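You operate a simulated robot arm through the tools that you are given. There is no shell and no other tool. Be economical: measure what you need, move in short steps, check, and stop when the job is done.

Carry out the task below with a simulated two-armed robot. There is one attempt and no reset: what you move stays moved.

## Task
Fetch the black module and set it on the gold filter. Put the teal lamp cassette on the end of the lapping bench. Take the red mount and put it on top of the white check plate. Take the blue button mouse on the top of the test bench and put it away on the blue rimmed pad top. Take the lid off the yellow clip box and lay it down on the top of the test bench. Put the black cap on top of the yellow check plate. Put one of the glue tubes from the top of the test bench on the blue filter. Take the finned block and leave it on the top of the store bench. Lift the blue lid open. Any order will do. Set down upright: teal lamp cassette.

The check looks at the end state, three seconds after you hand in, the way a careful person would. Anything else that was tipped, shoved, dropped, spilled or broken makes it a failure. A push-on lid holds only when it is set on centred and level and pressed home; a screw cap is set on level and turned clockwise until tight.

## Robot
Two 7-joint arms with two-finger parallel grippers on one trunk, on a base that drives. Base frame: it is fixed to the floor where the robot stands at the start and does not move with it; the origin is under the middle of the robot, x ahead of it, y to its left, z up; the surface under the hand at the start is at about z = 0.8. Lengths are in m, angles in rad, forces in N, time in s.
The left shoulder is at the start at [0.07, 0.163, 1.095], the right one opposite. With the tool pointing down near the work surface each hand reaches from about 0.4 to 0.88 m from the robot's upright axis, wherever it stands, measured 20 degrees to its own side. Places, roughly: black cap (3x3x4 cm) [0.5, -2.8, 0.8]; black module (4x4x4 cm) [0.5, 0.1, 0.8]; blue button mouse (6x11x4 cm) [0.8, -3.3, 0.8]; blue filter (5x5x3 cm) [0.7, -2.3, 0.8]; blue lid [0.8, -3.1, 0.9]; blue rimmed pad top (24x23 cm) [3.34, 0.12, 0.98]; end of the lapping bench (17x26 cm) [-1.28, 3.82, 0.8]; finned block (6x5x3 cm) [0.6, -1.8, 0.8]; glue tube [0.5, -2.25, 0.75]; gold filter (5x5x3 cm) [0.6, 0.3, 0.8]; red mount (5x5x5 cm) [0.5, 0.5, 0.8]; teal lamp cassette (6x3x7 cm) [0.6, -0.1, 0.8]; top of the store bench (68x21 cm) [-1.3, -3.6, 0.86]; white check plate (11x11x5 cm) [0.5, 0.3, 0.8]; yellow check plate (11x11x5 cm) [0.5, -2.5, 0.8]; yellow clip box (25x10x5 cm) [0.5, -3, 0.8]. Payload 3.43 kg a hand.
The tool frame of a hand sits at the grasp point between the pads (the TCP): z along the fingers, y along the line on which they close. The tips reach 0.034 m beyond it. The gripper opens to 0.128 m. The fingers are 0.024 m wide and 0.012 m thick; the gripper's body (0.048 by 0.13 m) begins 0.096 m behind the TCP.
Orientation is that of the tool frame in the base frame, as a unit quaternion [w, x, y, z]. With the fingers straight down and closing along the base's y, the tool's x points along the base's -x, its y along +y and its z along -z.

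## Interface
- The arms move only by the tool arm_command. It takes "left_rows", "right_rows" or both (then of equal length, played together; a hand with none holds still); each is a list that holds one entry, the list of rows, each a list of 7 numbers: the turn, a rotation vector about the tool's x, y, z in units of 45 degrees (1.0 is 45 degrees), then the shift along the tool's x, y, z in units of 100 mm (1.0 is 100 mm), then the gripper command, from -1 (shut) to 1 (fully open), values between in proportion. In form: [[[rx, ry, rz, x, y, z, fingers], ...]]. A call has 1 to 8 rows; each row is the pose to reach, as a shift and turn from the pose commanded when the call began, along the tool's axes at that moment. A call with a number of a shift or a turn outside -1 to 1 is refused whole. Each row takes 0.2 s and may step no farther than 0.05 m and 0.15 rad from the row before; otherwise, or with a gripper value out of range, the whole call is refused. A pose out of reach is approached as far as the arm can. The call stops where the force on the tool passes 40 N (or 10 N more than at its start, if that is more) or the arm is blocked; 0.2 s more then pass. The fingers move at their own pace (about 0.153 m/s each) and stop on an object; they squeeze with about 28 N. The grip force told is the motor's: it shows also when the fingers shut on nothing. Time passes only in rows, and 0.2 s behind the last, so rows that repeat a pose let the fingers close. It gives the time, the measured TCP pose, the force on the tool (base axes), the opening and the grip force at its end, in the units of the frame above (readings bear some noise), with the torque about the TCP (base axes, N m) and any sound that the robot's microphone picked up.
- Cameras (640 x 400 px; columns grow to the right, rows downward): "scene" is now at [0.1326, 0.0273, 1.3147]; the picture's right is [0.33, -0.94, 0.00], its down [-0.61, -0.21, -0.76] and it looks along [0.72, 0.25, -0.64] (base axes); focal length 254 px, centre (320, 200). "left" rides on the left gripper at [0.076, 0.011, -0.16] in its tool frame; the picture's right is [-0.15, 0.99, 0.00], its down [-0.88, -0.13, -0.46] and it looks along [-0.45, -0.07, 0.89] (tool axes); focal length 234 px, centre (320, 200). "right" rides on the right gripper at [0.076, -0.011, -0.16] in its tool frame; the picture's right is [0.15, 0.99, 0.00], its down [-0.88, 0.13, -0.46] and it looks along [-0.45, 0.07, 0.89] (tool axes); focal length 234 px, centre (320, 200).
- grab_frame(camera): a new picture of that camera. The clock stands still meanwhile.
- lift_body(by): slides the trunk up (or, below 0, down) by that many m; the arms and the scene camera ride with it, the base frame stays. It gives what a move gives, with no picture.
- steer(legs): drives the robot by 1 to 6 legs, each [ahead, left, turn to the left] in m, m and rad, along the robot's own axes; the way and the turn of a leg run together, so that a leg with both is an arc; at most 1.5 m and 3.142 rad a leg. The arms and the cameras ride along, it lands a little off, and it stops where it bumps. It gives what a move gives.
- pan_tilt(pan, tilt): turns the head with the scene camera to pan (to the left, within 1.501 rad either way) and tilt (down, from -0.506 to 1.204), counted from straight ahead of the robot. It gives what a move gives.
- pixel_to_xyz(camera, pixels): for up to 12 pixels [column, row] of the newest picture of that camera ("zoom" is the newest enlarged one), the place [x, y, z] in the base frame of the surface seen there, good to about 0.002 m. The clock stands still meanwhile.
- close_up(camera, box): a new picture of the part [left, top, right, bottom] of that camera's present view, enlarged. The clock stands still meanwhile.
- job_done(): hands the job in; it is judged then, once.

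Work in short steps. Measure before you move; look again where a grasp or a placing could have gone wrong, and mend it. You have 322 turns and 196 pictures in all, those below and enlarged ones among them. Open the grippers and draw the arms clear of the work before you hand the job in, unless the task says otherwise; then end with one line.

The tools are called after "Request:" by a JSON object that holds its "fn" and its "kwargs". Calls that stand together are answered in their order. arm_command: Moves the arms, as the interface text tells. Its arguments: {"type":"object","properties":{"left_rows":{"type":"array"},"right_rows":{"type":"array"}},"required":[]} The other tools are called the same way: lift_body (by) slides the trunk up or down; steer (legs) drives the base; pan_tilt (pan, tilt) turns the head that bears the scene camera; grab_frame (camera) takes a picture; pixel_to_xyz (camera, pixels) gives the place of the surface under pixels of a picture; close_up (camera, box) takes an enlarged picture of a part of a camera's view; job_done () hands the job in.

At the start:

```text
t: 0.0
left_eef_pos: [0.4464, 0.3702, 1.0764]
left_orientation: [0.0, 0.0, 1.0, -0.001]
left_force: [0.0, -0.3, 0.0]
left_ft_torque: [0.0, 0.01, -0.02]
left_width: 0.1283
left_grip_force: 0.1
right_eef_pos: [0.6717, -0.0776, 1.0617]
right_orientation: [0.0, 0.0, 1.0, 0.0]
right_force: [0.4, -0.1, -0.6]
right_ft_torque: [-0.03, 0.0, -0.03]
right_width: 0.128
right_grip_force: 0.1
trunk travel left (down, up): [-0.575, 0.365]
robot x, y, heading: [0.0027, -0.0018, -0.0]
head pan, tilt: [0.335, 0.7]
```

scene: 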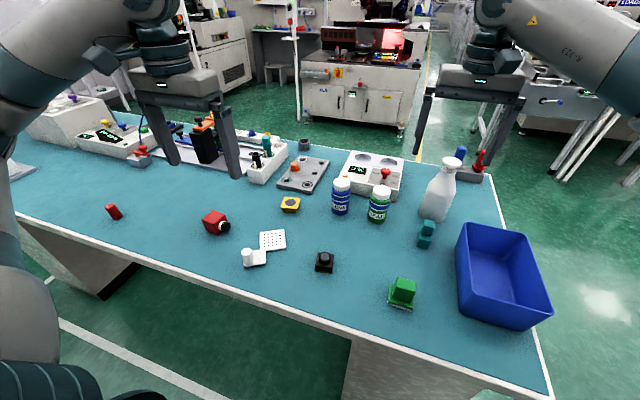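
right: 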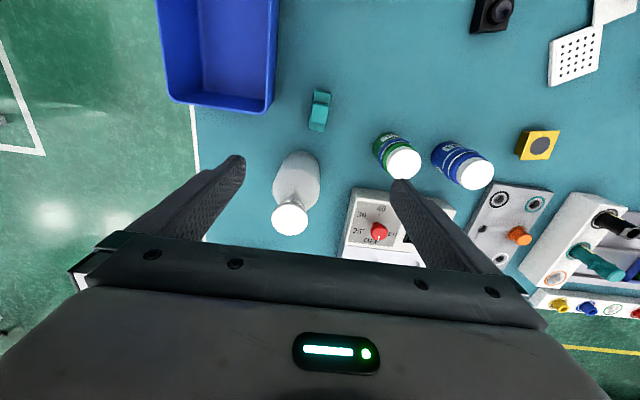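
left: 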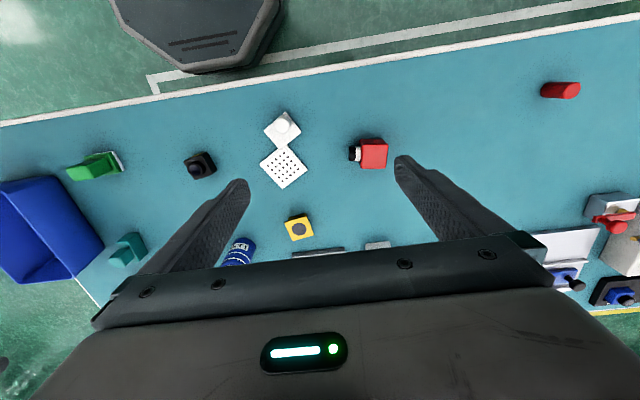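

I see the black module near (324,262), gold filter (290,205), red mount (216,222), white plate (268,245) and teal cassette (427,235). I'll measure them first.

Request:
{"fn": "pixel_to_xyz", "kwargs": {"camera": "scene", "pixels": [[324, 256], [324, 268], [290, 201], [290, 210], [213, 217], [224, 227], [272, 239], [247, 254], [262, 262], [427, 227], [425, 241], [350, 300]]}}

Request:
{"fn": "close_up", "kwargs": {"camera": "scene", "box": [190, 180, 350, 280]}}

Request:
{"fn": "close_up", "kwargs": {"camera": "scene", "box": [370, 180, 498, 260]}}

```text
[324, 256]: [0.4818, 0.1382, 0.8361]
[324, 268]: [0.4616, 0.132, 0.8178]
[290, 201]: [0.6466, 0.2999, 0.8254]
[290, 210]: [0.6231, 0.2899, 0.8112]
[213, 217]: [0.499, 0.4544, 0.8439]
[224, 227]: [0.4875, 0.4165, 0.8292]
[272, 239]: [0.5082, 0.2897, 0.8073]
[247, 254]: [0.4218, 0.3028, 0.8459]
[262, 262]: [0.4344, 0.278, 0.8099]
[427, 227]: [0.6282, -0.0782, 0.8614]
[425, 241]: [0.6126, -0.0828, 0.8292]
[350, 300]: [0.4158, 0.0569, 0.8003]
```

```text
4.00 times, centred on (270, 230) of scene
```

zoom: 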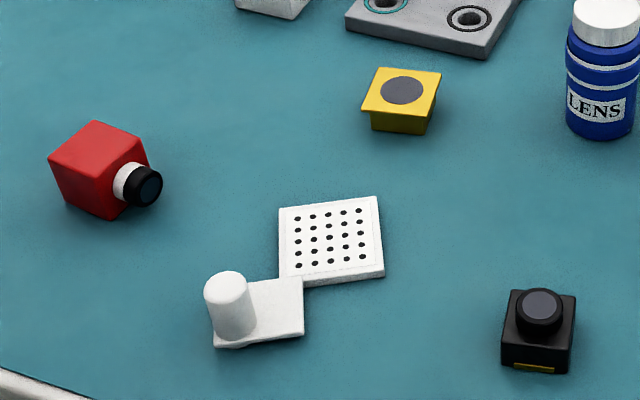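

```text
5.00 times, centred on (434, 220) of scene
```

zoom: 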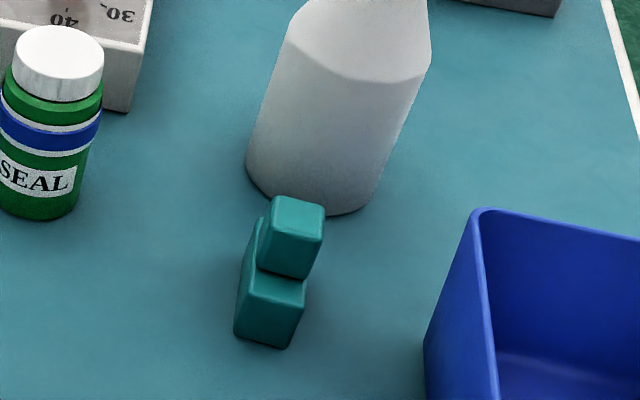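

Scene measured. Now I take closer left-hand views of red mount, plate, black module and gold filter for orientation.

Request:
{"fn": "close_up", "kwargs": {"camera": "left", "box": [250, 100, 410, 200]}}

Request:
{"fn": "pixel_to_xyz", "kwargs": {"camera": "zoom", "pixels": [[440, 158], [550, 158], [550, 260], [444, 270], [400, 218], [135, 172], [45, 260], [135, 355], [225, 265], [135, 262], [145, 95]]}}

Request:
{"fn": "close_up", "kwargs": {"camera": "left", "box": [170, 140, 330, 240]}}

```text
4.00 times, centred on (330, 150) of left
```

zoom: 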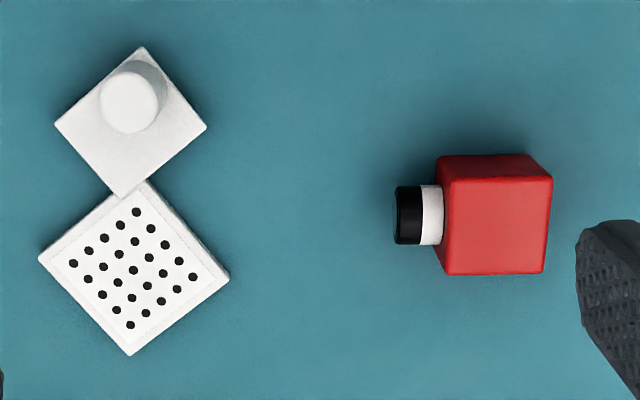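

```text
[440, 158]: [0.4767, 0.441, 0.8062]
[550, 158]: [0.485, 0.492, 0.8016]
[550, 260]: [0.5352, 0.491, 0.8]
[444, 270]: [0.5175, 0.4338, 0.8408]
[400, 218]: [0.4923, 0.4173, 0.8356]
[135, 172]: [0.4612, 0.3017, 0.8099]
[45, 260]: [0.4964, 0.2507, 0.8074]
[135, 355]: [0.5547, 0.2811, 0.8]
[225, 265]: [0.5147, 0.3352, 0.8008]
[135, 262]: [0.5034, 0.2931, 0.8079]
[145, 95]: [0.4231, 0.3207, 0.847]
```

```text
4.00 times, centred on (250, 190) of left
```

zoom: 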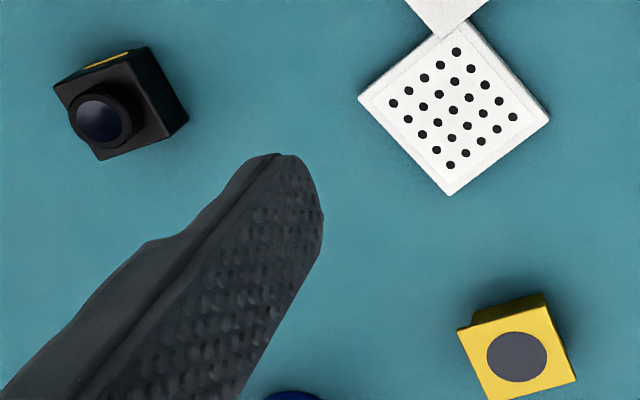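

Measuring the top faces of the red cube, black module and gold filter.

Request:
{"fn": "pixel_to_xyz", "kwargs": {"camera": "zoom", "pixels": [[62, 90], [125, 65], [100, 112], [145, 130], [98, 155], [180, 120], [470, 340], [540, 312], [570, 375], [515, 355], [376, 100]]}}

Request:
{"fn": "pixel_to_xyz", "kwargs": {"camera": "left", "pixels": [[363, 147], [385, 147], [384, 166], [362, 166], [373, 157], [355, 154], [386, 142], [374, 141]]}}

```text
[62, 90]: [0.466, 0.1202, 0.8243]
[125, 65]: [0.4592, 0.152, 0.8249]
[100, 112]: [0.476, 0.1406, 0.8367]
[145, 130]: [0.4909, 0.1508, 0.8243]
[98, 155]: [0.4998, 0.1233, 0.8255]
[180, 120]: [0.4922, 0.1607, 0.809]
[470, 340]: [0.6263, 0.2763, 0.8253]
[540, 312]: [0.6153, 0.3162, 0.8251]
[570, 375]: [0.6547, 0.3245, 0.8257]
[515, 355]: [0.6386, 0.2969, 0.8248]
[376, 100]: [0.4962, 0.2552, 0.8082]
```

```text
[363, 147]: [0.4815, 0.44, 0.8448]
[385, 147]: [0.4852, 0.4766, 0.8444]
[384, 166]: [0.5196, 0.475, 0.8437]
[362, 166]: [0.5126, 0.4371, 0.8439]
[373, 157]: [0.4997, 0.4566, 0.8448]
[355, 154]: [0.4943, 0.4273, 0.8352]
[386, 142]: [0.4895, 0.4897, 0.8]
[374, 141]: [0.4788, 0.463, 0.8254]
```

Red cube: top centre about (0.4995,0.4575), yaw about -5.5°, lens on -y face, so I grip with fingers closing along x. Moving the left hand above it while turning.

Request:
{"fn": "arm_command", "kwargs": {"left_rows": [[[0, 0, -0.167, -0.09, 0.145, 0.16, 0.5], [0, 0, -0.333, -0.18, 0.29, 0.32, 0.5], [0, 0, -0.5, -0.27, 0.435, 0.48, 0.5], [0, 0, -0.667, -0.36, 0.58, 0.64, 0.5], [0, 0, -0.833, -0.45, 0.725, 0.8, 0.5], [0, 0, -1, -0.53, 0.87, 1, 0.5]]]}}

Request:
{"fn": "arm_command", "kwargs": {"left_rows": [[[0, 0, -0.146, 0, 0, 0.07, 0.3], [0, 0, -0.293, 0, 0, 0.14, 0.3], [0, 0, -0.439, 0, 0, 0.21, 0.3], [0, 0, -0.585, 0, 0, 0.28, 0.3], [0, 0, -0.73, 0, 0, 0.35, 0.3], [0, 0, -0.878, 0, 0, 0.4, 0.3]]]}}

Request:
{"fn": "grab_frame", "kwargs": {"camera": "left"}}

```text
t: 1.4
left_eef_pos: [0.4985, 0.459, 0.9746]
left_orientation: [-0.001, -0.384, 0.923, 0.0]
left_force: [0.2, 0.2, 0.0]
left_ft_torque: [0.0, 0.0, 0.01]
left_width: 0.0957
left_grip_force: 0.0
right_eef_pos: [0.671, -0.0757, 1.0626]
right_orientation: [0.0, 0.001, 1.0, 0.0]
right_force: [0.0, -0.3, -0.5]
right_ft_torque: [-0.01, -0.01, -0.01]
right_width: 0.128
right_grip_force: 0.1
trunk travel left (down, up): [-0.575, 0.365]
robot x, y, heading: [-0.0015, 0.0011, 0.001]
head pan, tilt: [0.335, 0.7]
```

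```text
t: 2.8
left_eef_pos: [0.4993, 0.4584, 0.9352]
left_orientation: [0.0, -0.673, 0.74, 0.001]
left_force: [0.6, 0.5, 0.3]
left_ft_torque: [-0.03, 0.03, 0.01]
left_width: 0.0834
left_grip_force: 0.1
right_eef_pos: [0.6716, -0.0764, 1.0618]
right_orientation: [0.0, 0.0, 1.0, -0.001]
right_force: [0.6, 0.3, 0.3]
right_ft_torque: [0.02, 0.01, 0.02]
right_width: 0.128
right_grip_force: 0.0
trunk travel left (down, up): [-0.575, 0.365]
robot x, y, heading: [0.0004, 0.0022, -0.002]
head pan, tilt: [0.335, 0.7]
```

```text
188 pictures are left
```

left: 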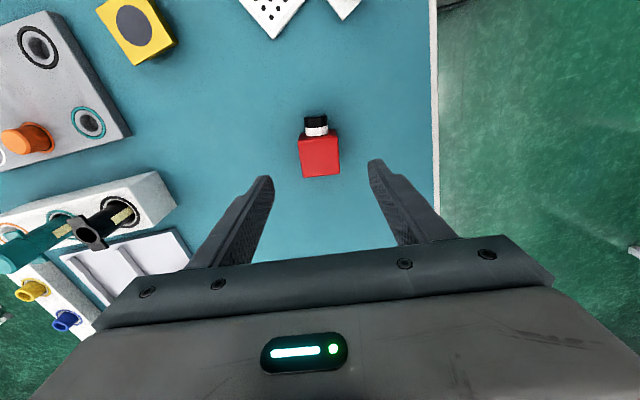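

Cube is centred between fingers at (320,155). Lowering to z≈0.842 and gripping.

Request:
{"fn": "arm_command", "kwargs": {"left_rows": [[[0, 0, 0, 0, 0, 0.4, 0.3], [0, 0, 0, 0, 0, 0.8, 0.3], [0, 0, 0, 0, 0, 0.94, 0.3], [0, 0, 0, 0, 0, 0.94, -1], [0, 0, 0, 0, 0, 0.94, -1], [0, 0, 0, 0, 0, 0.94, -1], [0, 0, 0, 0, 0, 0.5, -1]]]}}

Request:
{"fn": "grab_frame", "kwargs": {"camera": "left"}}

```text
t: 4.4
left_eef_pos: [0.499, 0.4572, 0.8875]
left_orientation: [0.001, -0.672, 0.741, 0.001]
left_force: [-0.7, -0.8, -1.3]
left_ft_torque: [0.0, -0.01, -0.01]
left_width: 0.0453
left_grip_force: 0.2
right_eef_pos: [0.6709, -0.0773, 1.0626]
right_orientation: [0.0, 0.0, 1.0, 0.0]
right_force: [0.5, 0.2, -0.2]
right_ft_torque: [0.05, 0.03, -0.02]
right_width: 0.128
right_grip_force: 0.0
trunk travel left (down, up): [-0.575, 0.365]
robot x, y, heading: [-0.0013, 0.0003, -0.0]
head pan, tilt: [0.335, 0.7]
```

```text
187 pictures are left
```

left: 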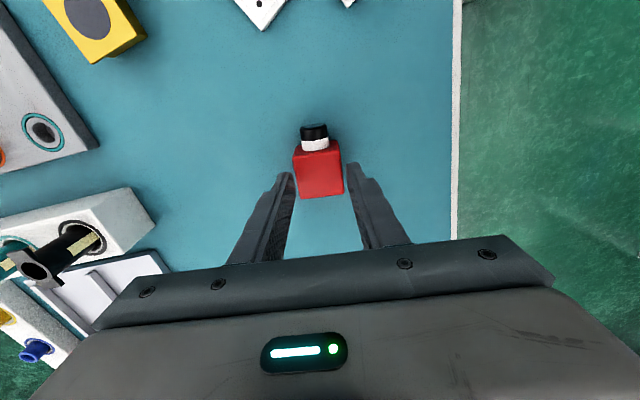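

Width 0.045 but low grip force; checking whether the cube was lifted.

Request:
{"fn": "pixel_to_xyz", "kwargs": {"camera": "left", "pixels": [[320, 170], [300, 150], [340, 150], [300, 195], [340, 192]]}}

Request:
{"fn": "arm_command", "kwargs": {"left_rows": [[[0, 0, 0, 0, 0, 0, -1], [0, 0, 0, 0, 0, 0, -1]]]}}

```text
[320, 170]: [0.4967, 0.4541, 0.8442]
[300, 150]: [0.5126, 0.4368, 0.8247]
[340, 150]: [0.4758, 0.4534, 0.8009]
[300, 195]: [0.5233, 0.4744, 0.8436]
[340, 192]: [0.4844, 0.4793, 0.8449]
```

```text
t: 5.0
left_eef_pos: [0.4986, 0.4574, 0.8865]
left_orientation: [0.0, -0.673, 0.74, 0.001]
left_force: [0.3, 0.1, -0.1]
left_ft_torque: [-0.05, 0.0, 0.0]
left_width: 0.0
left_grip_force: 27.8
right_eef_pos: [0.6721, -0.0765, 1.0623]
right_orientation: [0.0, -0.001, 1.0, -0.001]
right_force: [0.9, 1.0, 0.1]
right_ft_torque: [0.03, -0.01, -0.02]
right_width: 0.1281
right_grip_force: 0.0
trunk travel left (down, up): [-0.575, 0.365]
robot x, y, heading: [-0.0054, -0.0016, 0.003]
head pan, tilt: [0.335, 0.7]
```

The fingers simply hadn't finished closing. Reopen, descend, and close with more time.

Request:
{"fn": "arm_command", "kwargs": {"left_rows": [[[0, 0, 0, 0, 0, 0, 0.3], [0, 0, 0, 0, 0, 0, 0.3], [0, 0, 0, 0, 0, 0, 0.3], [0, 0, 0, 0, 0, 0, 0.3], [0, 0, 0, 0, 0, 0.2, 0.3], [0, 0, 0, 0, 0, 0.44, 0.3]]]}}

Request:
{"fn": "arm_command", "kwargs": {"left_rows": [[[0, 0, 0, 0, 0, 0, -1], [0, 0, 0, 0, 0, 0, -1], [0, 0, 0, 0, 0, 0, -1], [0, 0, 0, 0, 0, 0, -1], [0, 0, 0, 0, 0, 0, -1]]]}}

```text
t: 6.4
left_eef_pos: [0.497, 0.4582, 0.8412]
left_orientation: [0.0, -0.672, 0.74, 0.0]
left_force: [0.1, -0.8, 0.4]
left_ft_torque: [0.0, -0.02, 0.02]
left_width: 0.0834
left_grip_force: 0.1
right_eef_pos: [0.6701, -0.0757, 1.0633]
right_orientation: [-0.001, 0.0, 1.0, 0.0]
right_force: [-0.7, 0.2, -0.4]
right_ft_torque: [0.0, 0.0, -0.04]
right_width: 0.128
right_grip_force: 0.0
trunk travel left (down, up): [-0.575, 0.365]
robot x, y, heading: [0.0026, -0.0051, -0.001]
head pan, tilt: [0.335, 0.7]
```

```text
t: 7.6
left_eef_pos: [0.4985, 0.4566, 0.8424]
left_orientation: [0.0, -0.672, 0.741, -0.001]
left_force: [1.9, 0.7, 1.6]
left_ft_torque: [0.04, -0.07, -0.03]
left_width: 0.0434
left_grip_force: 28.3
right_eef_pos: [0.6716, -0.0776, 1.0623]
right_orientation: [0.0, 0.0, 1.0, 0.0]
right_force: [0.4, -0.4, 0.0]
right_ft_torque: [0.0, 0.01, 0.0]
right_width: 0.1279
right_grip_force: 0.0
trunk travel left (down, up): [-0.575, 0.365]
robot x, y, heading: [-0.0006, 0.0004, 0.0]
head pan, tilt: [0.335, 0.7]
```

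Gripped (0.0434). Lift and carry in two moves toward the plate centre (0.503,0.293).

Request:
{"fn": "arm_command", "kwargs": {"left_rows": [[[0, 0, 0, 0, 0, -0.3, -1], [0, 0, 0, 0, 0, -0.6, -1], [0, 0, 0, 0.3, -0.04, -0.7, -1], [0, 0, 0, 0.6, -0.08, -0.7, -1], [0, 0, 0, 0.9, -0.1, -0.7, -1]]]}}

Request:
{"fn": "arm_command", "kwargs": {"left_rows": [[[0, 0, 0, 0.25, -0.04, 0, -1], [0, 0, 0, 0.5, -0.08, 0, -1], [0, 0, 0, 0.729, -0.106, 0, -1], [0, 0, 0, 0.729, -0.106, 0, -1]]]}}

Request:
{"fn": "grab_frame", "kwargs": {"camera": "left"}}

```text
t: 8.8
left_eef_pos: [0.5002, 0.3682, 0.9125]
left_orientation: [-0.001, -0.673, 0.74, 0.001]
left_force: [0.2, -0.6, -1.5]
left_ft_torque: [0.03, 0.03, -0.01]
left_width: 0.0432
left_grip_force: 27.7
right_eef_pos: [0.6732, -0.0759, 1.0622]
right_orientation: [0.0, 0.0, 1.0, 0.0]
right_force: [0.0, -0.5, 0.5]
right_ft_torque: [0.01, -0.02, 0.02]
right_width: 0.1278
right_grip_force: 0.0
trunk travel left (down, up): [-0.575, 0.365]
robot x, y, heading: [0.0009, 0.0001, -0.004]
head pan, tilt: [0.335, 0.7]
```

```text
t: 9.8
left_eef_pos: [0.5036, 0.2942, 0.9125]
left_orientation: [0.0, -0.672, 0.741, 0.001]
left_force: [0.3, 0.0, -1.6]
left_ft_torque: [0.01, 0.0, -0.01]
left_width: 0.0432
left_grip_force: 28.3
right_eef_pos: [0.6721, -0.0755, 1.0626]
right_orientation: [0.0, 0.0, 1.0, 0.0]
right_force: [0.2, 1.0, 0.3]
right_ft_torque: [0.0, -0.01, -0.02]
right_width: 0.1281
right_grip_force: 0.1
trunk travel left (down, up): [-0.575, 0.365]
robot x, y, heading: [0.0008, 0.004, 0.0]
head pan, tilt: [0.335, 0.7]
```

```text
186 pictures are left
```

left: 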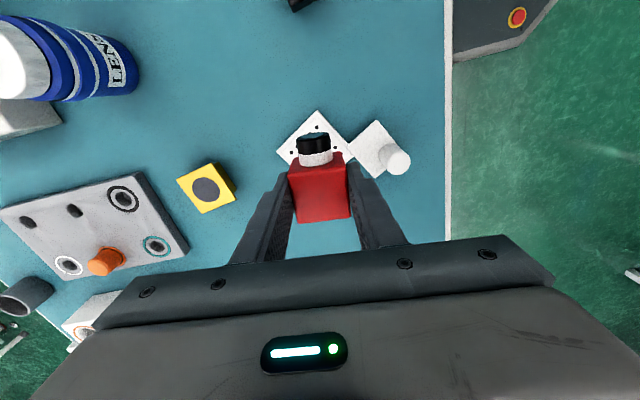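

Aligned above the plate. Lower 62 mm and release with partial opening.

Request:
{"fn": "arm_command", "kwargs": {"left_rows": [[[0, 0, 0, 0, 0, 0.3, -1], [0, 0, 0, 0, 0, 0.5, -1], [0, 0, 0, 0, 0, 0.58, -1], [0, 0, 0, 0, 0, 0.615, -1], [0, 0, 0, 0, 0, 0.615, -1]]]}}

Request:
{"fn": "arm_command", "kwargs": {"left_rows": [[[0, 0, 0, 0, 0, 0, 0.2], [0, 0, 0, 0, 0, 0, 0.2], [0, 0, 0, 0, 0, 0, 0.2], [0, 0, 0, 0, 0, -0.3, 0.2], [0, 0, 0, 0, 0, -0.7, 0.2], [0, 0, 0, 0, 0, -1, 0.2]]]}}

Request:
{"fn": "grab_frame", "kwargs": {"camera": "left"}}

```text
t: 11.0
left_eef_pos: [0.5038, 0.2936, 0.8496]
left_orientation: [0.001, -0.673, 0.74, 0.0]
left_force: [-0.2, 0.1, -1.1]
left_ft_torque: [-0.01, 0.01, -0.03]
left_width: 0.0431
left_grip_force: 28.0
right_eef_pos: [0.6724, -0.0766, 1.0626]
right_orientation: [0.0, 0.0, 1.0, 0.0]
right_force: [0.4, 0.2, 0.0]
right_ft_torque: [0.01, -0.02, 0.01]
right_width: 0.1278
right_grip_force: 0.0
trunk travel left (down, up): [-0.575, 0.365]
robot x, y, heading: [-0.0006, -0.0012, 0.001]
head pan, tilt: [0.335, 0.7]
```

```text
t: 12.4
left_eef_pos: [0.5033, 0.2936, 0.9504]
left_orientation: [0.0, -0.673, 0.74, 0.0]
left_force: [0.2, -0.7, 0.4]
left_ft_torque: [0.02, -0.01, 0.03]
left_width: 0.0768
left_grip_force: 0.0
right_eef_pos: [0.6714, -0.0768, 1.0633]
right_orientation: [0.0, 0.0, 1.0, 0.0]
right_force: [0.0, 0.1, 1.1]
right_ft_torque: [0.04, 0.0, 0.03]
right_width: 0.1281
right_grip_force: 0.2
trunk travel left (down, up): [-0.575, 0.365]
robot x, y, heading: [0.0004, 0.0036, 0.0]
head pan, tilt: [0.335, 0.7]
```

```text
185 pictures are left
```

left: 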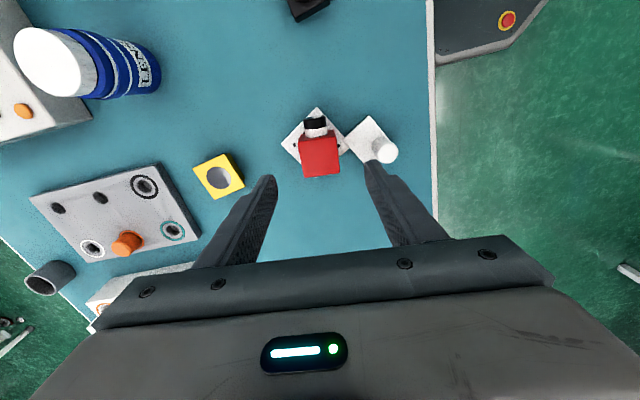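

Red mount sits level on the plate. Next move above the black module.

Request:
{"fn": "arm_command", "kwargs": {"left_rows": [[[0, 0, 0, 0.45, 0.04, 0, 0.2], [0, 0, 0, 0.9, 0.08, 0, 0.2]]]}}

Request:
{"fn": "arm_command", "kwargs": {"left_rows": [[[0, 0, 0, 0.4, 0.02, 0, 0.2], [0, 0, 0, 0.67, 0.04, 0, 0.2], [0, 0, 0, 0.67, 0.04, 0, 0.2]]]}}

Request:
{"fn": "close_up", "kwargs": {"camera": "left", "box": [240, 100, 400, 200]}}

```text
t: 13.0
left_eef_pos: [0.4873, 0.2054, 0.95]
left_orientation: [0.0, -0.673, 0.74, 0.0]
left_force: [0.0, 0.3, 0.7]
left_ft_torque: [-0.01, -0.01, 0.03]
left_width: 0.0768
left_grip_force: 0.1
right_eef_pos: [0.6733, -0.0782, 1.062]
right_orientation: [-0.001, -0.001, 1.0, 0.0]
right_force: [-0.2, -0.5, -0.1]
right_ft_torque: [0.05, 0.01, 0.01]
right_width: 0.1277
right_grip_force: 0.0
trunk travel left (down, up): [-0.575, 0.365]
robot x, y, heading: [0.0007, -0.0012, -0.002]
head pan, tilt: [0.335, 0.7]
```

```text
t: 13.8
left_eef_pos: [0.4773, 0.1379, 0.9493]
left_orientation: [-0.001, -0.673, 0.74, 0.0]
left_force: [0.3, 0.1, 0.1]
left_ft_torque: [-0.02, 0.02, -0.04]
left_width: 0.0769
left_grip_force: 0.0
right_eef_pos: [0.672, -0.0753, 1.0624]
right_orientation: [0.0, 0.0, 1.0, 0.0]
right_force: [-0.7, 0.0, -0.1]
right_ft_torque: [-0.02, 0.01, 0.0]
right_width: 0.1279
right_grip_force: 0.0
trunk travel left (down, up): [-0.575, 0.365]
robot x, y, heading: [-0.0041, -0.0012, -0.001]
head pan, tilt: [0.335, 0.7]
```

```text
4.00 times, centred on (320, 150) of left
```

zoom: 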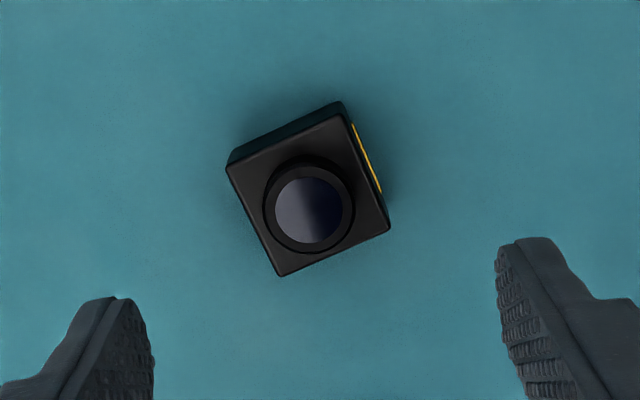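

Request:
{"fn": "pixel_to_xyz", "kwargs": {"camera": "zoom", "pixels": [[232, 170], [342, 122], [386, 226], [282, 271], [310, 208]]}}

```text
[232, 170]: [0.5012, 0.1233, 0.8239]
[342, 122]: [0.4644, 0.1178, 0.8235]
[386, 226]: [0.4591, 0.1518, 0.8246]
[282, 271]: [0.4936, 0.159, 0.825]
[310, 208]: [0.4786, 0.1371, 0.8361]
```

Module centre (0.480,0.138), yaw ≈ +10°. Rotate -0.35 unit, descend so the tips stop ~6 mm above the table, then grip.

Request:
{"fn": "arm_command", "kwargs": {"left_rows": [[[0, 0, -0.12, 0, -0.023, 0.2, 0.1], [0, 0, -0.24, 0, -0.023, 0.4, 0.1], [0, 0, -0.347, 0, -0.023, 0.7, 0.1], [0, 0, -0.347, 0, -0.023, 0.9, 0.1]]]}}

Request:
{"fn": "arm_command", "kwargs": {"left_rows": [[[0, 0, 0, 0, 0, 0.19, 0.1], [0, 0, 0, 0, 0, 0.19, -1], [0, 0, 0, 0, 0, 0.19, -1], [0, 0, 0, 0, 0, 0.19, -1], [0, 0, 0, 0, 0, 0.19, -1], [0, 0, 0, 0, 0, 0.19, -1]]]}}

Request:
{"fn": "arm_command", "kwargs": {"left_rows": [[[0, 0, 0, 0, 0, -0.3, -1], [0, 0, 0, 0, 0, -0.6, -1], [0, 0, 0, 0, 0, -0.9, -1]]]}}

```text
t: 14.8
left_eef_pos: [0.4859, 0.1389, 0.8659]
left_orientation: [0.003, 0.767, -0.642, -0.003]
left_force: [-0.2, 0.4, 0.2]
left_ft_torque: [-0.01, 0.02, -0.02]
left_width: 0.0703
left_grip_force: 0.1
left hand out of reach, approached as far as the arm can: row 4
right_eef_pos: [0.6724, -0.0756, 1.0613]
right_orientation: [-0.001, 0.0, 1.0, 0.0]
right_force: [0.1, 0.7, 0.0]
right_ft_torque: [-0.03, 0.01, -0.02]
right_width: 0.128
right_grip_force: 0.1
trunk travel left (down, up): [-0.575, 0.365]
robot x, y, heading: [-0.0009, 0.0006, 0.002]
head pan, tilt: [0.335, 0.7]
```

```text
t: 16.2
left_eef_pos: [0.4949, 0.1369, 0.8557]
left_orientation: [0.003, 0.765, -0.643, -0.002]
left_force: [-0.3, -0.4, 0.2]
left_ft_torque: [-0.01, -0.03, -0.01]
left_width: 0.039
left_grip_force: 28.0
left hand out of reach, approached as far as the arm can: row 1, 2, 3, 4, 5, 6
right_eef_pos: [0.6732, -0.076, 1.0626]
right_orientation: [0.0, 0.001, 1.0, 0.0]
right_force: [-0.1, 0.4, -0.6]
right_ft_torque: [0.01, -0.01, 0.02]
right_width: 0.1279
right_grip_force: 0.1
trunk travel left (down, up): [-0.575, 0.365]
robot x, y, heading: [0.0027, 0.0023, -0.002]
head pan, tilt: [0.335, 0.7]
```

```text
t: 17.0
left_eef_pos: [0.4944, 0.1374, 0.9459]
left_orientation: [0.001, 0.767, -0.642, 0.0]
left_force: [-0.3, 0.0, -0.6]
left_ft_torque: [-0.01, -0.02, 0.0]
left_width: 0.0388
left_grip_force: 28.4
right_eef_pos: [0.6709, -0.0766, 1.0629]
right_orientation: [0.0, 0.0, 1.0, -0.001]
right_force: [0.6, -0.7, 0.5]
right_ft_torque: [-0.01, 0.02, -0.01]
right_width: 0.1278
right_grip_force: 0.0
trunk travel left (down, up): [-0.575, 0.365]
robot x, y, heading: [0.0021, 0.0003, -0.001]
head pan, tilt: [0.335, 0.7]
```

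The arm was near its inner reach limit, so the grip landed shifted; checking how the module is held.

Request:
{"fn": "grab_frame", "kwargs": {"camera": "left"}}

Request:
{"fn": "pixel_to_xyz", "kwargs": {"camera": "left", "pixels": [[320, 180], [320, 195], [300, 170], [340, 185], [320, 205]]}}

Request:
{"fn": "close_up", "kwargs": {"camera": "scene", "box": [200, 160, 400, 285]}}

```text
183 pictures are left
```

left: 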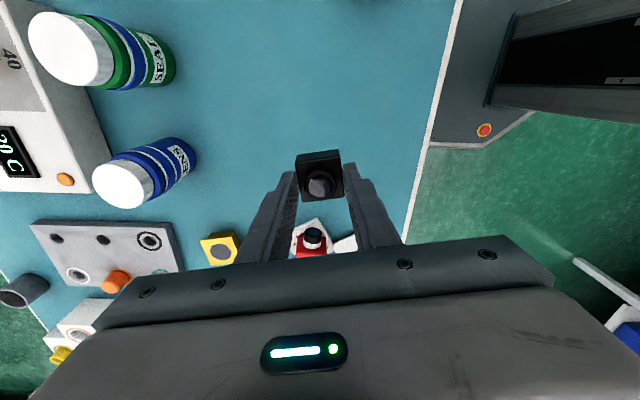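

```text
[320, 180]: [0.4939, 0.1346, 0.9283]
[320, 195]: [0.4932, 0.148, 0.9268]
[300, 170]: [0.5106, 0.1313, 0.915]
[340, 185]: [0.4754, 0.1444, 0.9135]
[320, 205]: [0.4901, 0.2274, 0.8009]
```

```text
3.20 times, centred on (300, 222) of scene
```

zoom: 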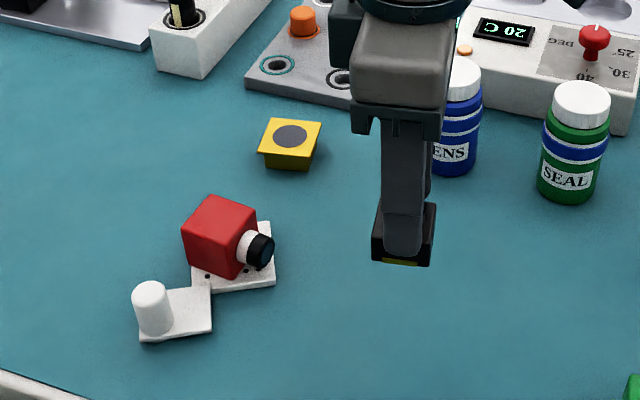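

Module held level, bottom ≈ TCP−0.054. Measuring the gold filter's top precisely.

Request:
{"fn": "pixel_to_xyz", "kwargs": {"camera": "zoom", "pixels": [[271, 121], [318, 124], [307, 155], [262, 148], [290, 136]]}}

Request:
{"fn": "pixel_to_xyz", "kwargs": {"camera": "left", "pixels": [[219, 250], [203, 242], [232, 233]]}}

```text
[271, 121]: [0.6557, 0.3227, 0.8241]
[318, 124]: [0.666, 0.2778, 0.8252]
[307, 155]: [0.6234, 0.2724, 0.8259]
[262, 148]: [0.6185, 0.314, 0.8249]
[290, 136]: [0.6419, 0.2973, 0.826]
```

```text
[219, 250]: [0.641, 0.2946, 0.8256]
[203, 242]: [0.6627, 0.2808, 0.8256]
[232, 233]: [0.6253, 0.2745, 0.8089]
```

Gold centre (0.641,0.2965), yaw ~10°, same as the module. Carry over in two moves with a bit more height.

Request:
{"fn": "arm_command", "kwargs": {"left_rows": [[[0, 0, 0, 0, 0, -0.4, -1], [0, 0, 0, -0.22, -0.29, -0.4, -1], [0, 0, 0, -0.44, -0.58, -0.4, -1], [0, 0, 0, -0.653, -0.861, -0.4, -1]]]}}

Request:
{"fn": "arm_command", "kwargs": {"left_rows": [[[0, 0, 0, -0.22, -0.29, 0, -1], [0, 0, 0, -0.44, -0.58, 0, -1], [0, 0, 0, -0.653, -0.861, 0, -1], [0, 0, 0, -0.653, -0.861, 0.35, -1], [0, 0, 0, -0.653, -0.861, 0.7, -1], [0, 0, 0, -0.653, -0.861, 0.7, -1]]]}}

Request:
{"fn": "grab_frame", "kwargs": {"camera": "left"}}

Request:
{"fn": "close_up", "kwargs": {"camera": "scene", "box": [200, 160, 400, 285]}}

```text
t: 18.0
left_eef_pos: [0.5682, 0.2196, 0.9843]
left_orientation: [0.002, 0.767, -0.642, 0.0]
left_force: [-1.1, 0.7, -1.4]
left_ft_torque: [0.0, -0.01, -0.01]
left_width: 0.0391
left_grip_force: 28.0
right_eef_pos: [0.6726, -0.0742, 1.0631]
right_orientation: [-0.001, 0.0, 1.0, -0.001]
right_force: [0.1, -0.3, -0.1]
right_ft_torque: [-0.01, 0.0, 0.0]
right_width: 0.1281
right_grip_force: 0.1
trunk travel left (down, up): [-0.575, 0.365]
robot x, y, heading: [-0.0003, -0.0018, 0.001]
head pan, tilt: [0.335, 0.7]
```

```text
t: 19.4
left_eef_pos: [0.6424, 0.2977, 0.9154]
left_orientation: [0.0, 0.767, -0.642, 0.0]
left_force: [0.0, 0.4, -0.5]
left_ft_torque: [-0.02, 0.0, -0.03]
left_width: 0.0392
left_grip_force: 28.0
right_eef_pos: [0.6704, -0.0758, 1.0632]
right_orientation: [0.0, 0.0, 1.0, 0.0]
right_force: [-0.1, -0.1, -0.1]
right_ft_torque: [0.01, -0.01, 0.0]
right_width: 0.1279
right_grip_force: 0.2
trunk travel left (down, up): [-0.575, 0.365]
robot x, y, heading: [0.0007, 0.002, 0.001]
head pan, tilt: [0.335, 0.7]
```

```text
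181 pictures are left
```

left: 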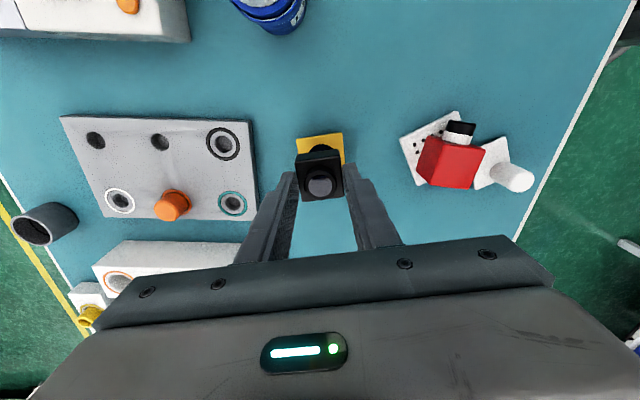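

```text
3.20 times, centred on (300, 222) of scene
```

zoom: 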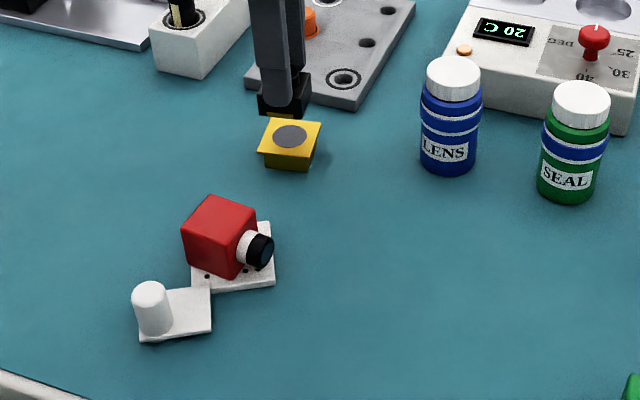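

Aligned; lower 36 mm and release, then rise.

Request:
{"fn": "arm_command", "kwargs": {"left_rows": [[[0, 0, 0, 0, 0.01, 0.2, -1], [0, 0, 0, 0, 0.01, 0.3, -1], [0, 0, 0, 0, 0.01, 0.355, -1], [0, 0, 0, 0, 0.01, 0.355, -1]]]}}

Request:
{"fn": "arm_command", "kwargs": {"left_rows": [[[0, 0, 0, 0, 0, 0, 0.1], [0, 0, 0, 0, 0, 0, 0.1], [0, 0, 0, 0, 0, 0, 0.1], [0, 0, 0, 0, 0, 0, 0.1], [0, 0, 0, 0, 0, -0.3, 0.1], [0, 0, 0, 0, 0, -0.65, 0.1], [0, 0, 0, 0, 0, -1, 0.1]]]}}

Request:
{"fn": "grab_frame", "kwargs": {"camera": "left"}}

```text
t: 20.4
left_eef_pos: [0.6408, 0.2974, 0.8803]
left_orientation: [-0.001, 0.766, -0.642, 0.0]
left_force: [0.4, -0.2, 0.9]
left_ft_torque: [0.0, 0.03, -0.03]
left_width: 0.0389
left_grip_force: 28.1
right_eef_pos: [0.6718, -0.0763, 1.0635]
right_orientation: [0.0, 0.001, 1.0, 0.0]
right_force: [-0.2, -0.5, 0.0]
right_ft_torque: [0.03, 0.0, -0.03]
right_width: 0.1281
right_grip_force: 0.2
trunk travel left (down, up): [-0.575, 0.365]
robot x, y, heading: [-0.0, 0.0033, -0.001]
head pan, tilt: [0.335, 0.7]
```

```text
t: 22.0
left_eef_pos: [0.6415, 0.2964, 0.9803]
left_orientation: [0.0, 0.766, -0.642, 0.0]
left_force: [-0.3, 0.3, 0.7]
left_ft_torque: [0.03, 0.0, 0.01]
left_width: 0.0705
left_grip_force: 0.0
right_eef_pos: [0.6713, -0.0763, 1.0617]
right_orientation: [0.0, 0.0, 1.0, 0.0]
right_force: [-0.5, -0.1, -0.1]
right_ft_torque: [0.03, 0.02, -0.03]
right_width: 0.1279
right_grip_force: 0.0
trunk travel left (down, up): [-0.575, 0.365]
robot x, y, heading: [-0.0007, 0.0024, -0.003]
head pan, tilt: [0.335, 0.7]
```

```text
179 pictures are left
```

left: 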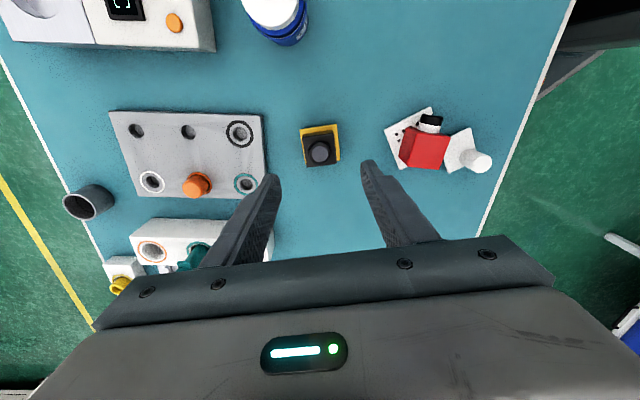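

Module appears seated on gold. I check its centre/height by pixel, and look at the teal cassette from the right hand.

Request:
{"fn": "pixel_to_xyz", "kwargs": {"camera": "left", "pixels": [[320, 152], [308, 140], [334, 160]]}}

Request:
{"fn": "close_up", "kwargs": {"camera": "right", "box": [240, 60, 400, 160]}}

Request:
{"fn": "pixel_to_xyz", "kwargs": {"camera": "zoom", "pixels": [[290, 150], [345, 150], [350, 130], [305, 235], [330, 290], [275, 270], [325, 170], [300, 270]]}}

```text
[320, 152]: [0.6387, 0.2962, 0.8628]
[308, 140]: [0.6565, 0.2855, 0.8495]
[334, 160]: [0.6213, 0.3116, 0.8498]
```

```text
4.00 times, centred on (320, 110) of right
```

zoom: 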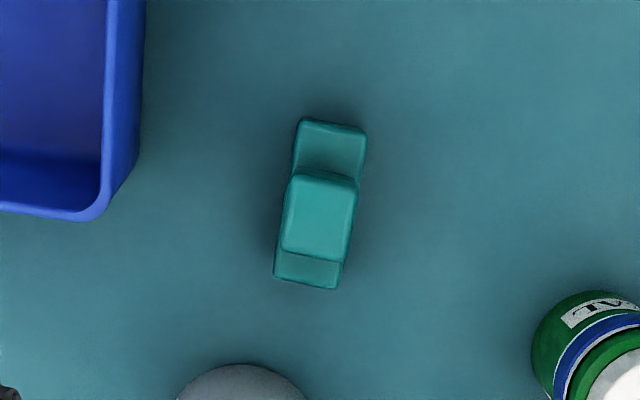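

```text
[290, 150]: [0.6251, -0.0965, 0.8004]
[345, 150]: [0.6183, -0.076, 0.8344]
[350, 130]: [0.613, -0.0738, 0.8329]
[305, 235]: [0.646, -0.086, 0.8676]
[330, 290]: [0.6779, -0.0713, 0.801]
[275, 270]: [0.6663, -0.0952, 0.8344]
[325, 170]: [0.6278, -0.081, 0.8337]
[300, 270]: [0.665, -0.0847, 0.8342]
```

Module on gold confirmed (0.639,0.296). Now bring the right hand above the teal cassette and look again.

Request:
{"fn": "arm_command", "kwargs": {"right_rows": [[[0, 0, 0, 0.1, -0.02, 0.3, 0.2], [0, 0, 0, 0.2, -0.04, 0.7, 0.2], [0, 0, 0, 0.3, -0.06, 1, 0.2], [0, 0, 0, 0.3, -0.06, 1, 0.2]]]}}

Request:
{"fn": "close_up", "kwargs": {"camera": "right", "box": [240, 100, 400, 200]}}

```text
t: 23.0
left_eef_pos: [0.6412, 0.2965, 0.9809]
left_orientation: [0.0, 0.767, -0.642, 0.0]
left_force: [-0.5, 0.0, -0.4]
left_ft_torque: [0.0, 0.0, 0.01]
left_width: 0.0703
left_grip_force: 0.1
right_eef_pos: [0.6412, -0.0843, 0.9629]
right_orientation: [0.0, 0.0, 1.0, 0.001]
right_force: [0.0, -0.6, -0.3]
right_ft_torque: [0.02, -0.03, -0.01]
right_width: 0.0771
right_grip_force: 0.1
trunk travel left (down, up): [-0.575, 0.365]
robot x, y, heading: [0.0004, -0.0025, 0.0]
head pan, tilt: [0.335, 0.7]
```

```text
4.00 times, centred on (320, 150) of right
```

zoom: 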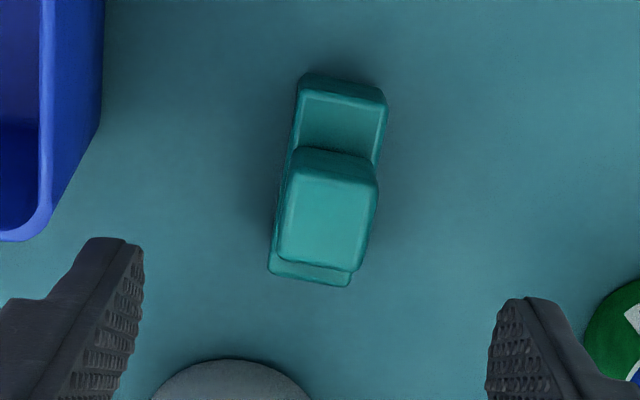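

Request:
{"fn": "pixel_to_xyz", "kwargs": {"camera": "zoom", "pixels": [[305, 95], [378, 103], [372, 150], [293, 150], [296, 180], [370, 190], [354, 265], [282, 255], [275, 268], [345, 280]]}}

```text
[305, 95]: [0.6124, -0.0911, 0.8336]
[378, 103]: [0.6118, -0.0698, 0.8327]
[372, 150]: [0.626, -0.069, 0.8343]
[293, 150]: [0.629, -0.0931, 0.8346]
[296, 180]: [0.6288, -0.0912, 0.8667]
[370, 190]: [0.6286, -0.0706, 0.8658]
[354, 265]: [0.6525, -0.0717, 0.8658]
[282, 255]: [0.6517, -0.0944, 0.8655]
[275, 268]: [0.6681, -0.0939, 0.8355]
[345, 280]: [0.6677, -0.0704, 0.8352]
```

Cassette centre (0.640,-0.0815), nearly axis aligned. Descend and grip across y.

Request:
{"fn": "arm_command", "kwargs": {"right_rows": [[[0, 0, 0, 0, 0.025, 0.4, 0.1], [0, 0, 0, 0, 0.025, 0.7, 0.1], [0, 0, 0, 0, 0.025, 1, 0.1]]]}}

Request:
{"fn": "arm_command", "kwargs": {"right_rows": [[[0, 0, 0, 0, 0, 0.22, 0.1], [0, 0, 0, 0, 0, 0.22, -1], [0, 0, 0, 0, 0, 0.22, -1], [0, 0, 0, 0, 0, 0.22, -1], [0, 0, 0, 0, 0, 0.22, -1], [0, 0, 0, 0, 0, 0.22, -1]]]}}

Request:
{"fn": "arm_command", "kwargs": {"right_rows": [[[0, 0, 0, 0, 0, -0.3, -1], [0, 0, 0, 0, 0, -0.65, -1], [0, 0, 0, 0, 0, -1, -1]]]}}

```text
t: 23.8
left_eef_pos: [0.6424, 0.2957, 0.9787]
left_orientation: [0.0, 0.767, -0.642, 0.001]
left_force: [-0.2, 0.0, -0.5]
left_ft_torque: [-0.03, 0.01, 0.01]
left_width: 0.0704
left_grip_force: 0.1
right_eef_pos: [0.641, -0.0797, 0.8627]
right_orientation: [0.0, 0.0, 1.0, 0.0]
right_force: [0.7, 0.0, 0.0]
right_ft_torque: [0.0, 0.0, 0.01]
right_width: 0.0705
right_grip_force: 0.0
trunk travel left (down, up): [-0.575, 0.365]
robot x, y, heading: [-0.0009, 0.0015, -0.0]
head pan, tilt: [0.335, 0.7]
```

```text
t: 25.2
left_eef_pos: [0.6396, 0.2967, 0.9786]
left_orientation: [0.0, 0.767, -0.642, 0.0]
left_force: [0.1, 0.3, -0.4]
left_ft_torque: [0.01, -0.01, -0.03]
left_width: 0.0705
left_grip_force: 0.0
right_eef_pos: [0.6415, -0.0804, 0.8408]
right_orientation: [0.0, 0.0, 1.0, 0.0]
right_force: [0.3, 0.6, -0.3]
right_ft_torque: [-0.02, -0.03, 0.0]
right_width: 0.0275
right_grip_force: 28.5
trunk travel left (down, up): [-0.575, 0.365]
robot x, y, heading: [-0.0019, -0.0039, -0.002]
head pan, tilt: [0.335, 0.7]
```

```text
t: 26.0
left_eef_pos: [0.64, 0.2968, 0.98]
left_orientation: [-0.001, 0.766, -0.643, 0.0]
left_force: [0.0, 0.2, 0.0]
left_ft_torque: [0.02, 0.02, 0.02]
left_width: 0.0701
left_grip_force: 0.0
right_eef_pos: [0.6404, -0.0805, 0.9411]
right_orientation: [-0.001, 0.0, 1.0, 0.0]
right_force: [0.2, -0.1, -1.6]
right_ft_torque: [0.0, -0.02, 0.02]
right_width: 0.0275
right_grip_force: 27.9
trunk travel left (down, up): [-0.575, 0.365]
robot x, y, heading: [-0.0028, -0.0007, -0.001]
head pan, tilt: [0.335, 0.7]
```

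Cassette held. Raise the trunk for clearance and look around with the head before driving.

Request:
{"fn": "lift_body", "kwargs": {"by": 0.15}}

Request:
{"fn": "pan_tilt", "kwargs": {"pan": 1.4, "tilt": 0.35}}

Request:
{"fn": "grab_frame", "kwargs": {"camera": "scene"}}

Request:
{"fn": "pan_tilt", "kwargs": {"pan": -1.4, "tilt": 0.35}}

Request:
{"fn": "grab_frame", "kwargs": {"camera": "scene"}}

```text
t: 27.8
left_eef_pos: [0.6414, 0.2961, 1.129]
left_orientation: [0.0, 0.766, -0.642, 0.001]
left_force: [0.2, 0.5, -0.1]
left_ft_torque: [0.02, 0.01, -0.02]
left_width: 0.0705
left_grip_force: 0.0
right_eef_pos: [0.6418, -0.0804, 1.0892]
right_orientation: [0.0, 0.0, 1.0, 0.0]
right_force: [-0.2, 0.0, -0.6]
right_ft_torque: [0.01, -0.01, 0.0]
right_width: 0.0272
right_grip_force: 28.1
trunk travel left (down, up): [-0.725, 0.215]
robot x, y, heading: [-0.0007, -0.0017, 0.002]
head pan, tilt: [0.335, 0.7]
```

```text
t: 29.1
left_eef_pos: [0.6414, 0.2956, 1.1304]
left_orientation: [0.0, 0.766, -0.642, 0.0]
left_force: [-0.3, 0.8, 0.5]
left_ft_torque: [-0.01, 0.0, 0.01]
left_width: 0.0705
left_grip_force: 0.0
right_eef_pos: [0.6416, -0.0803, 1.0899]
right_orientation: [0.0, 0.0, 1.0, 0.0]
right_force: [-0.5, -0.2, -1.1]
right_ft_torque: [-0.03, 0.0, 0.02]
right_width: 0.0271
right_grip_force: 28.3
trunk travel left (down, up): [-0.725, 0.215]
robot x, y, heading: [0.0015, -0.0038, 0.001]
head pan, tilt: [1.4, 0.351]
```

```text
176 pictures are left
```

scene: 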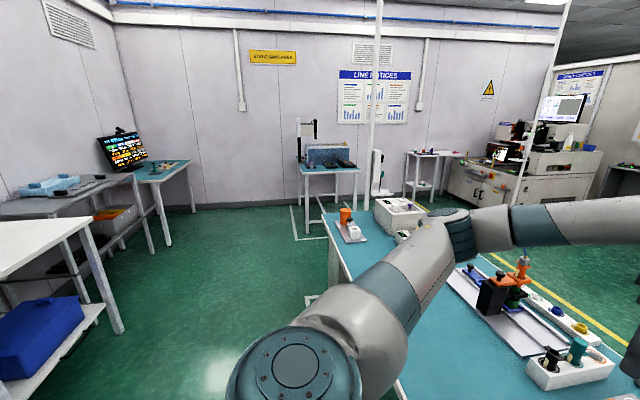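

```text
t: 31.5
left_eef_pos: [0.64, 0.2963, 1.1303]
left_orientation: [0.0, 0.767, -0.642, 0.0]
left_force: [0.3, -0.3, 0.1]
left_ft_torque: [0.03, -0.01, -0.01]
left_width: 0.0704
left_grip_force: 0.1
right_eef_pos: [0.6412, -0.0799, 1.0895]
right_orientation: [0.0, 0.001, 1.0, 0.0]
right_force: [1.1, 0.3, -1.5]
right_ft_torque: [0.0, 0.0, -0.01]
right_width: 0.0274
right_grip_force: 28.0
trunk travel left (down, up): [-0.725, 0.215]
robot x, y, heading: [0.0011, -0.0011, -0.003]
head pan, tilt: [-1.4, 0.351]
```

```text
175 pictures are left
```

scene: 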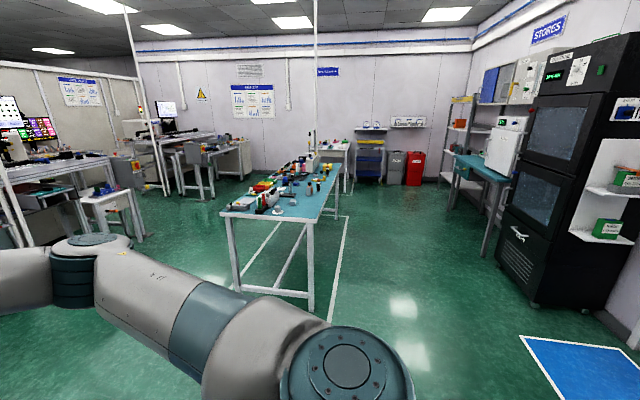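

The lapping bench is the teal-topped table near (165,172) in the left view, but that picture isn't the newest now. Turn the head back left and measure.

Request:
{"fn": "pan_tilt", "kwargs": {"pan": 1.5, "tilt": 0.3}}

Request:
{"fn": "grab_frame", "kwargs": {"camera": "scene"}}

Request:
{"fn": "close_up", "kwargs": {"camera": "scene", "box": [60, 120, 300, 270]}}

```text
t: 34.1
left_eef_pos: [0.6422, 0.297, 1.1291]
left_orientation: [0.0, 0.767, -0.642, 0.0]
left_force: [0.7, 0.2, 0.1]
left_ft_torque: [0.02, 0.01, 0.01]
left_width: 0.0708
left_grip_force: 0.1
right_eef_pos: [0.6399, -0.0815, 1.0896]
right_orientation: [0.0, 0.0, 1.0, 0.0]
right_force: [0.7, -0.3, -1.2]
right_ft_torque: [0.04, -0.02, -0.04]
right_width: 0.0272
right_grip_force: 28.0
trunk travel left (down, up): [-0.725, 0.215]
robot x, y, heading: [-0.001, -0.0003, 0.001]
head pan, tilt: [1.499, 0.3]
```

```text
174 pictures are left
```

scene: 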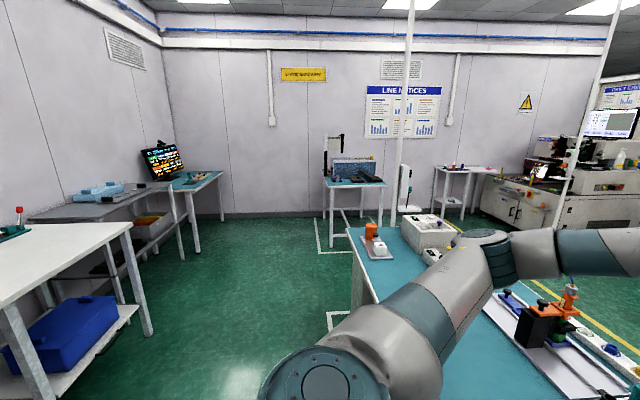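

```text
2.67 times, centred on (180, 195) of scene
```

zoom: 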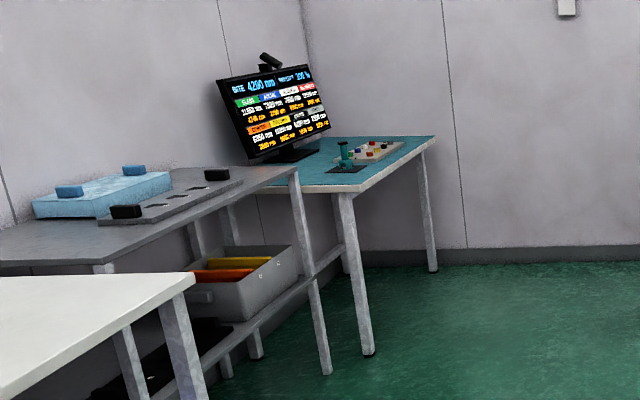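

Request:
{"fn": "pixel_to_xyz", "kwargs": {"camera": "zoom", "pixels": [[340, 188], [432, 142], [300, 167], [270, 190], [410, 140], [345, 165], [380, 150], [355, 185], [365, 352], [290, 175], [400, 152], [325, 370]]}}

Request:
{"fn": "pixel_to_xyz", "kwargs": {"camera": "scene", "pixels": [[125, 227], [150, 335], [20, 240], [325, 183], [360, 255], [380, 185], [325, 248], [170, 250]]}}

```text
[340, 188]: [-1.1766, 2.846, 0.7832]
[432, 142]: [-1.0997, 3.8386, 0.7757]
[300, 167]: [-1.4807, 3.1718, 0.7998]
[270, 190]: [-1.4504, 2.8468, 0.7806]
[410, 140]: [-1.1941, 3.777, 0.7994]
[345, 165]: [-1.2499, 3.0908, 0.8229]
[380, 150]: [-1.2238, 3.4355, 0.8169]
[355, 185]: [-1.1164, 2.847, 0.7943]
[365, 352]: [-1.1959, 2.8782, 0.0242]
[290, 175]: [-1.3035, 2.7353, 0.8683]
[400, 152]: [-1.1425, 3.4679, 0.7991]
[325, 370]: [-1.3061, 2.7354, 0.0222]
```

```text
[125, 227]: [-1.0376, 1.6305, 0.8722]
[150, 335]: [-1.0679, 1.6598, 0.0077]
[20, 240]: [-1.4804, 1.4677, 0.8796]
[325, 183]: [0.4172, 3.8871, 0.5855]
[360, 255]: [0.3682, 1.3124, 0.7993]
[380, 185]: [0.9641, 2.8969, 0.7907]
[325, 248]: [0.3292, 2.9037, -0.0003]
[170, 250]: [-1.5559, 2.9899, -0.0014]
```

Lapping bench: top z 0.80, front edge x≈-1.10, end near y≈3.9. Check the wall location and floor obstacles in the corridor.

Request:
{"fn": "pixel_to_xyz", "kwargs": {"camera": "scene", "pixels": [[250, 213], [250, 195], [215, 180], [222, 220], [335, 210], [270, 160], [100, 185], [80, 250]]}}

Request:
{"fn": "steer", "kwargs": {"legs": [[-0.4, 0, 0], [0, 0, 1.571]]}}

Request:
{"fn": "pan_tilt", "kwargs": {"pan": 0.3, "tilt": 0.5}}

Request:
{"fn": "grab_frame", "kwargs": {"camera": "scene"}}

```text
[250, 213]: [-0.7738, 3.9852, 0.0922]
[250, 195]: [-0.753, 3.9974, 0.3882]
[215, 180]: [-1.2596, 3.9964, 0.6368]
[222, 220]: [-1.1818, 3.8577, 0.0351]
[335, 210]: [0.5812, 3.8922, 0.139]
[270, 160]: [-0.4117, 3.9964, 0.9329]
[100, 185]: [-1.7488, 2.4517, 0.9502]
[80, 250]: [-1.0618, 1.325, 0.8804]
```

```text
t: 40.4
left_eef_pos: [-0.6882, 0.6457, 1.1306]
left_orientation: [0.0, 0.997, 0.081, 0.0]
left_force: [0.9, 0.1, -1.1]
left_ft_torque: [0.0, -0.02, 0.01]
left_width: 0.0705
left_grip_force: 0.1
right_eef_pos: [-0.3116, 0.64, 1.0899]
right_orientation: [0.0, -0.702, 0.713, 0.0]
right_force: [0.4, -0.4, -1.3]
right_ft_torque: [0.0, 0.01, 0.01]
right_width: 0.0274
right_grip_force: 28.0
trunk travel left (down, up): [-0.725, 0.215]
robot x, y, heading: [-0.3962, -0.0013, 1.559]
head pan, tilt: [1.499, 0.3]
```

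```text
t: 41.8
left_eef_pos: [-0.6878, 0.6448, 1.1289]
left_orientation: [-0.001, 0.997, 0.082, 0.0]
left_force: [-0.6, 0.5, 0.2]
left_ft_torque: [-0.02, -0.02, 0.01]
left_width: 0.0703
left_grip_force: 0.1
right_eef_pos: [-0.3124, 0.641, 1.0894]
right_orientation: [0.0, -0.701, 0.713, 0.0]
right_force: [0.1, 0.6, -0.9]
right_ft_torque: [-0.02, 0.0, -0.01]
right_width: 0.0273
right_grip_force: 27.9
trunk travel left (down, up): [-0.725, 0.215]
robot x, y, heading: [-0.3985, 0.0029, 1.555]
head pan, tilt: [0.3, 0.499]
```

```text
172 pictures are left
```

scene: 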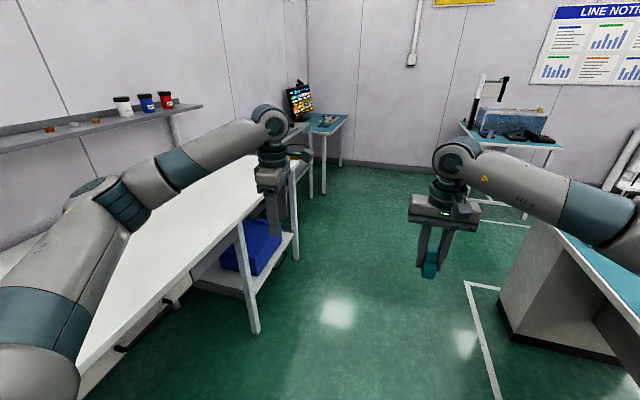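

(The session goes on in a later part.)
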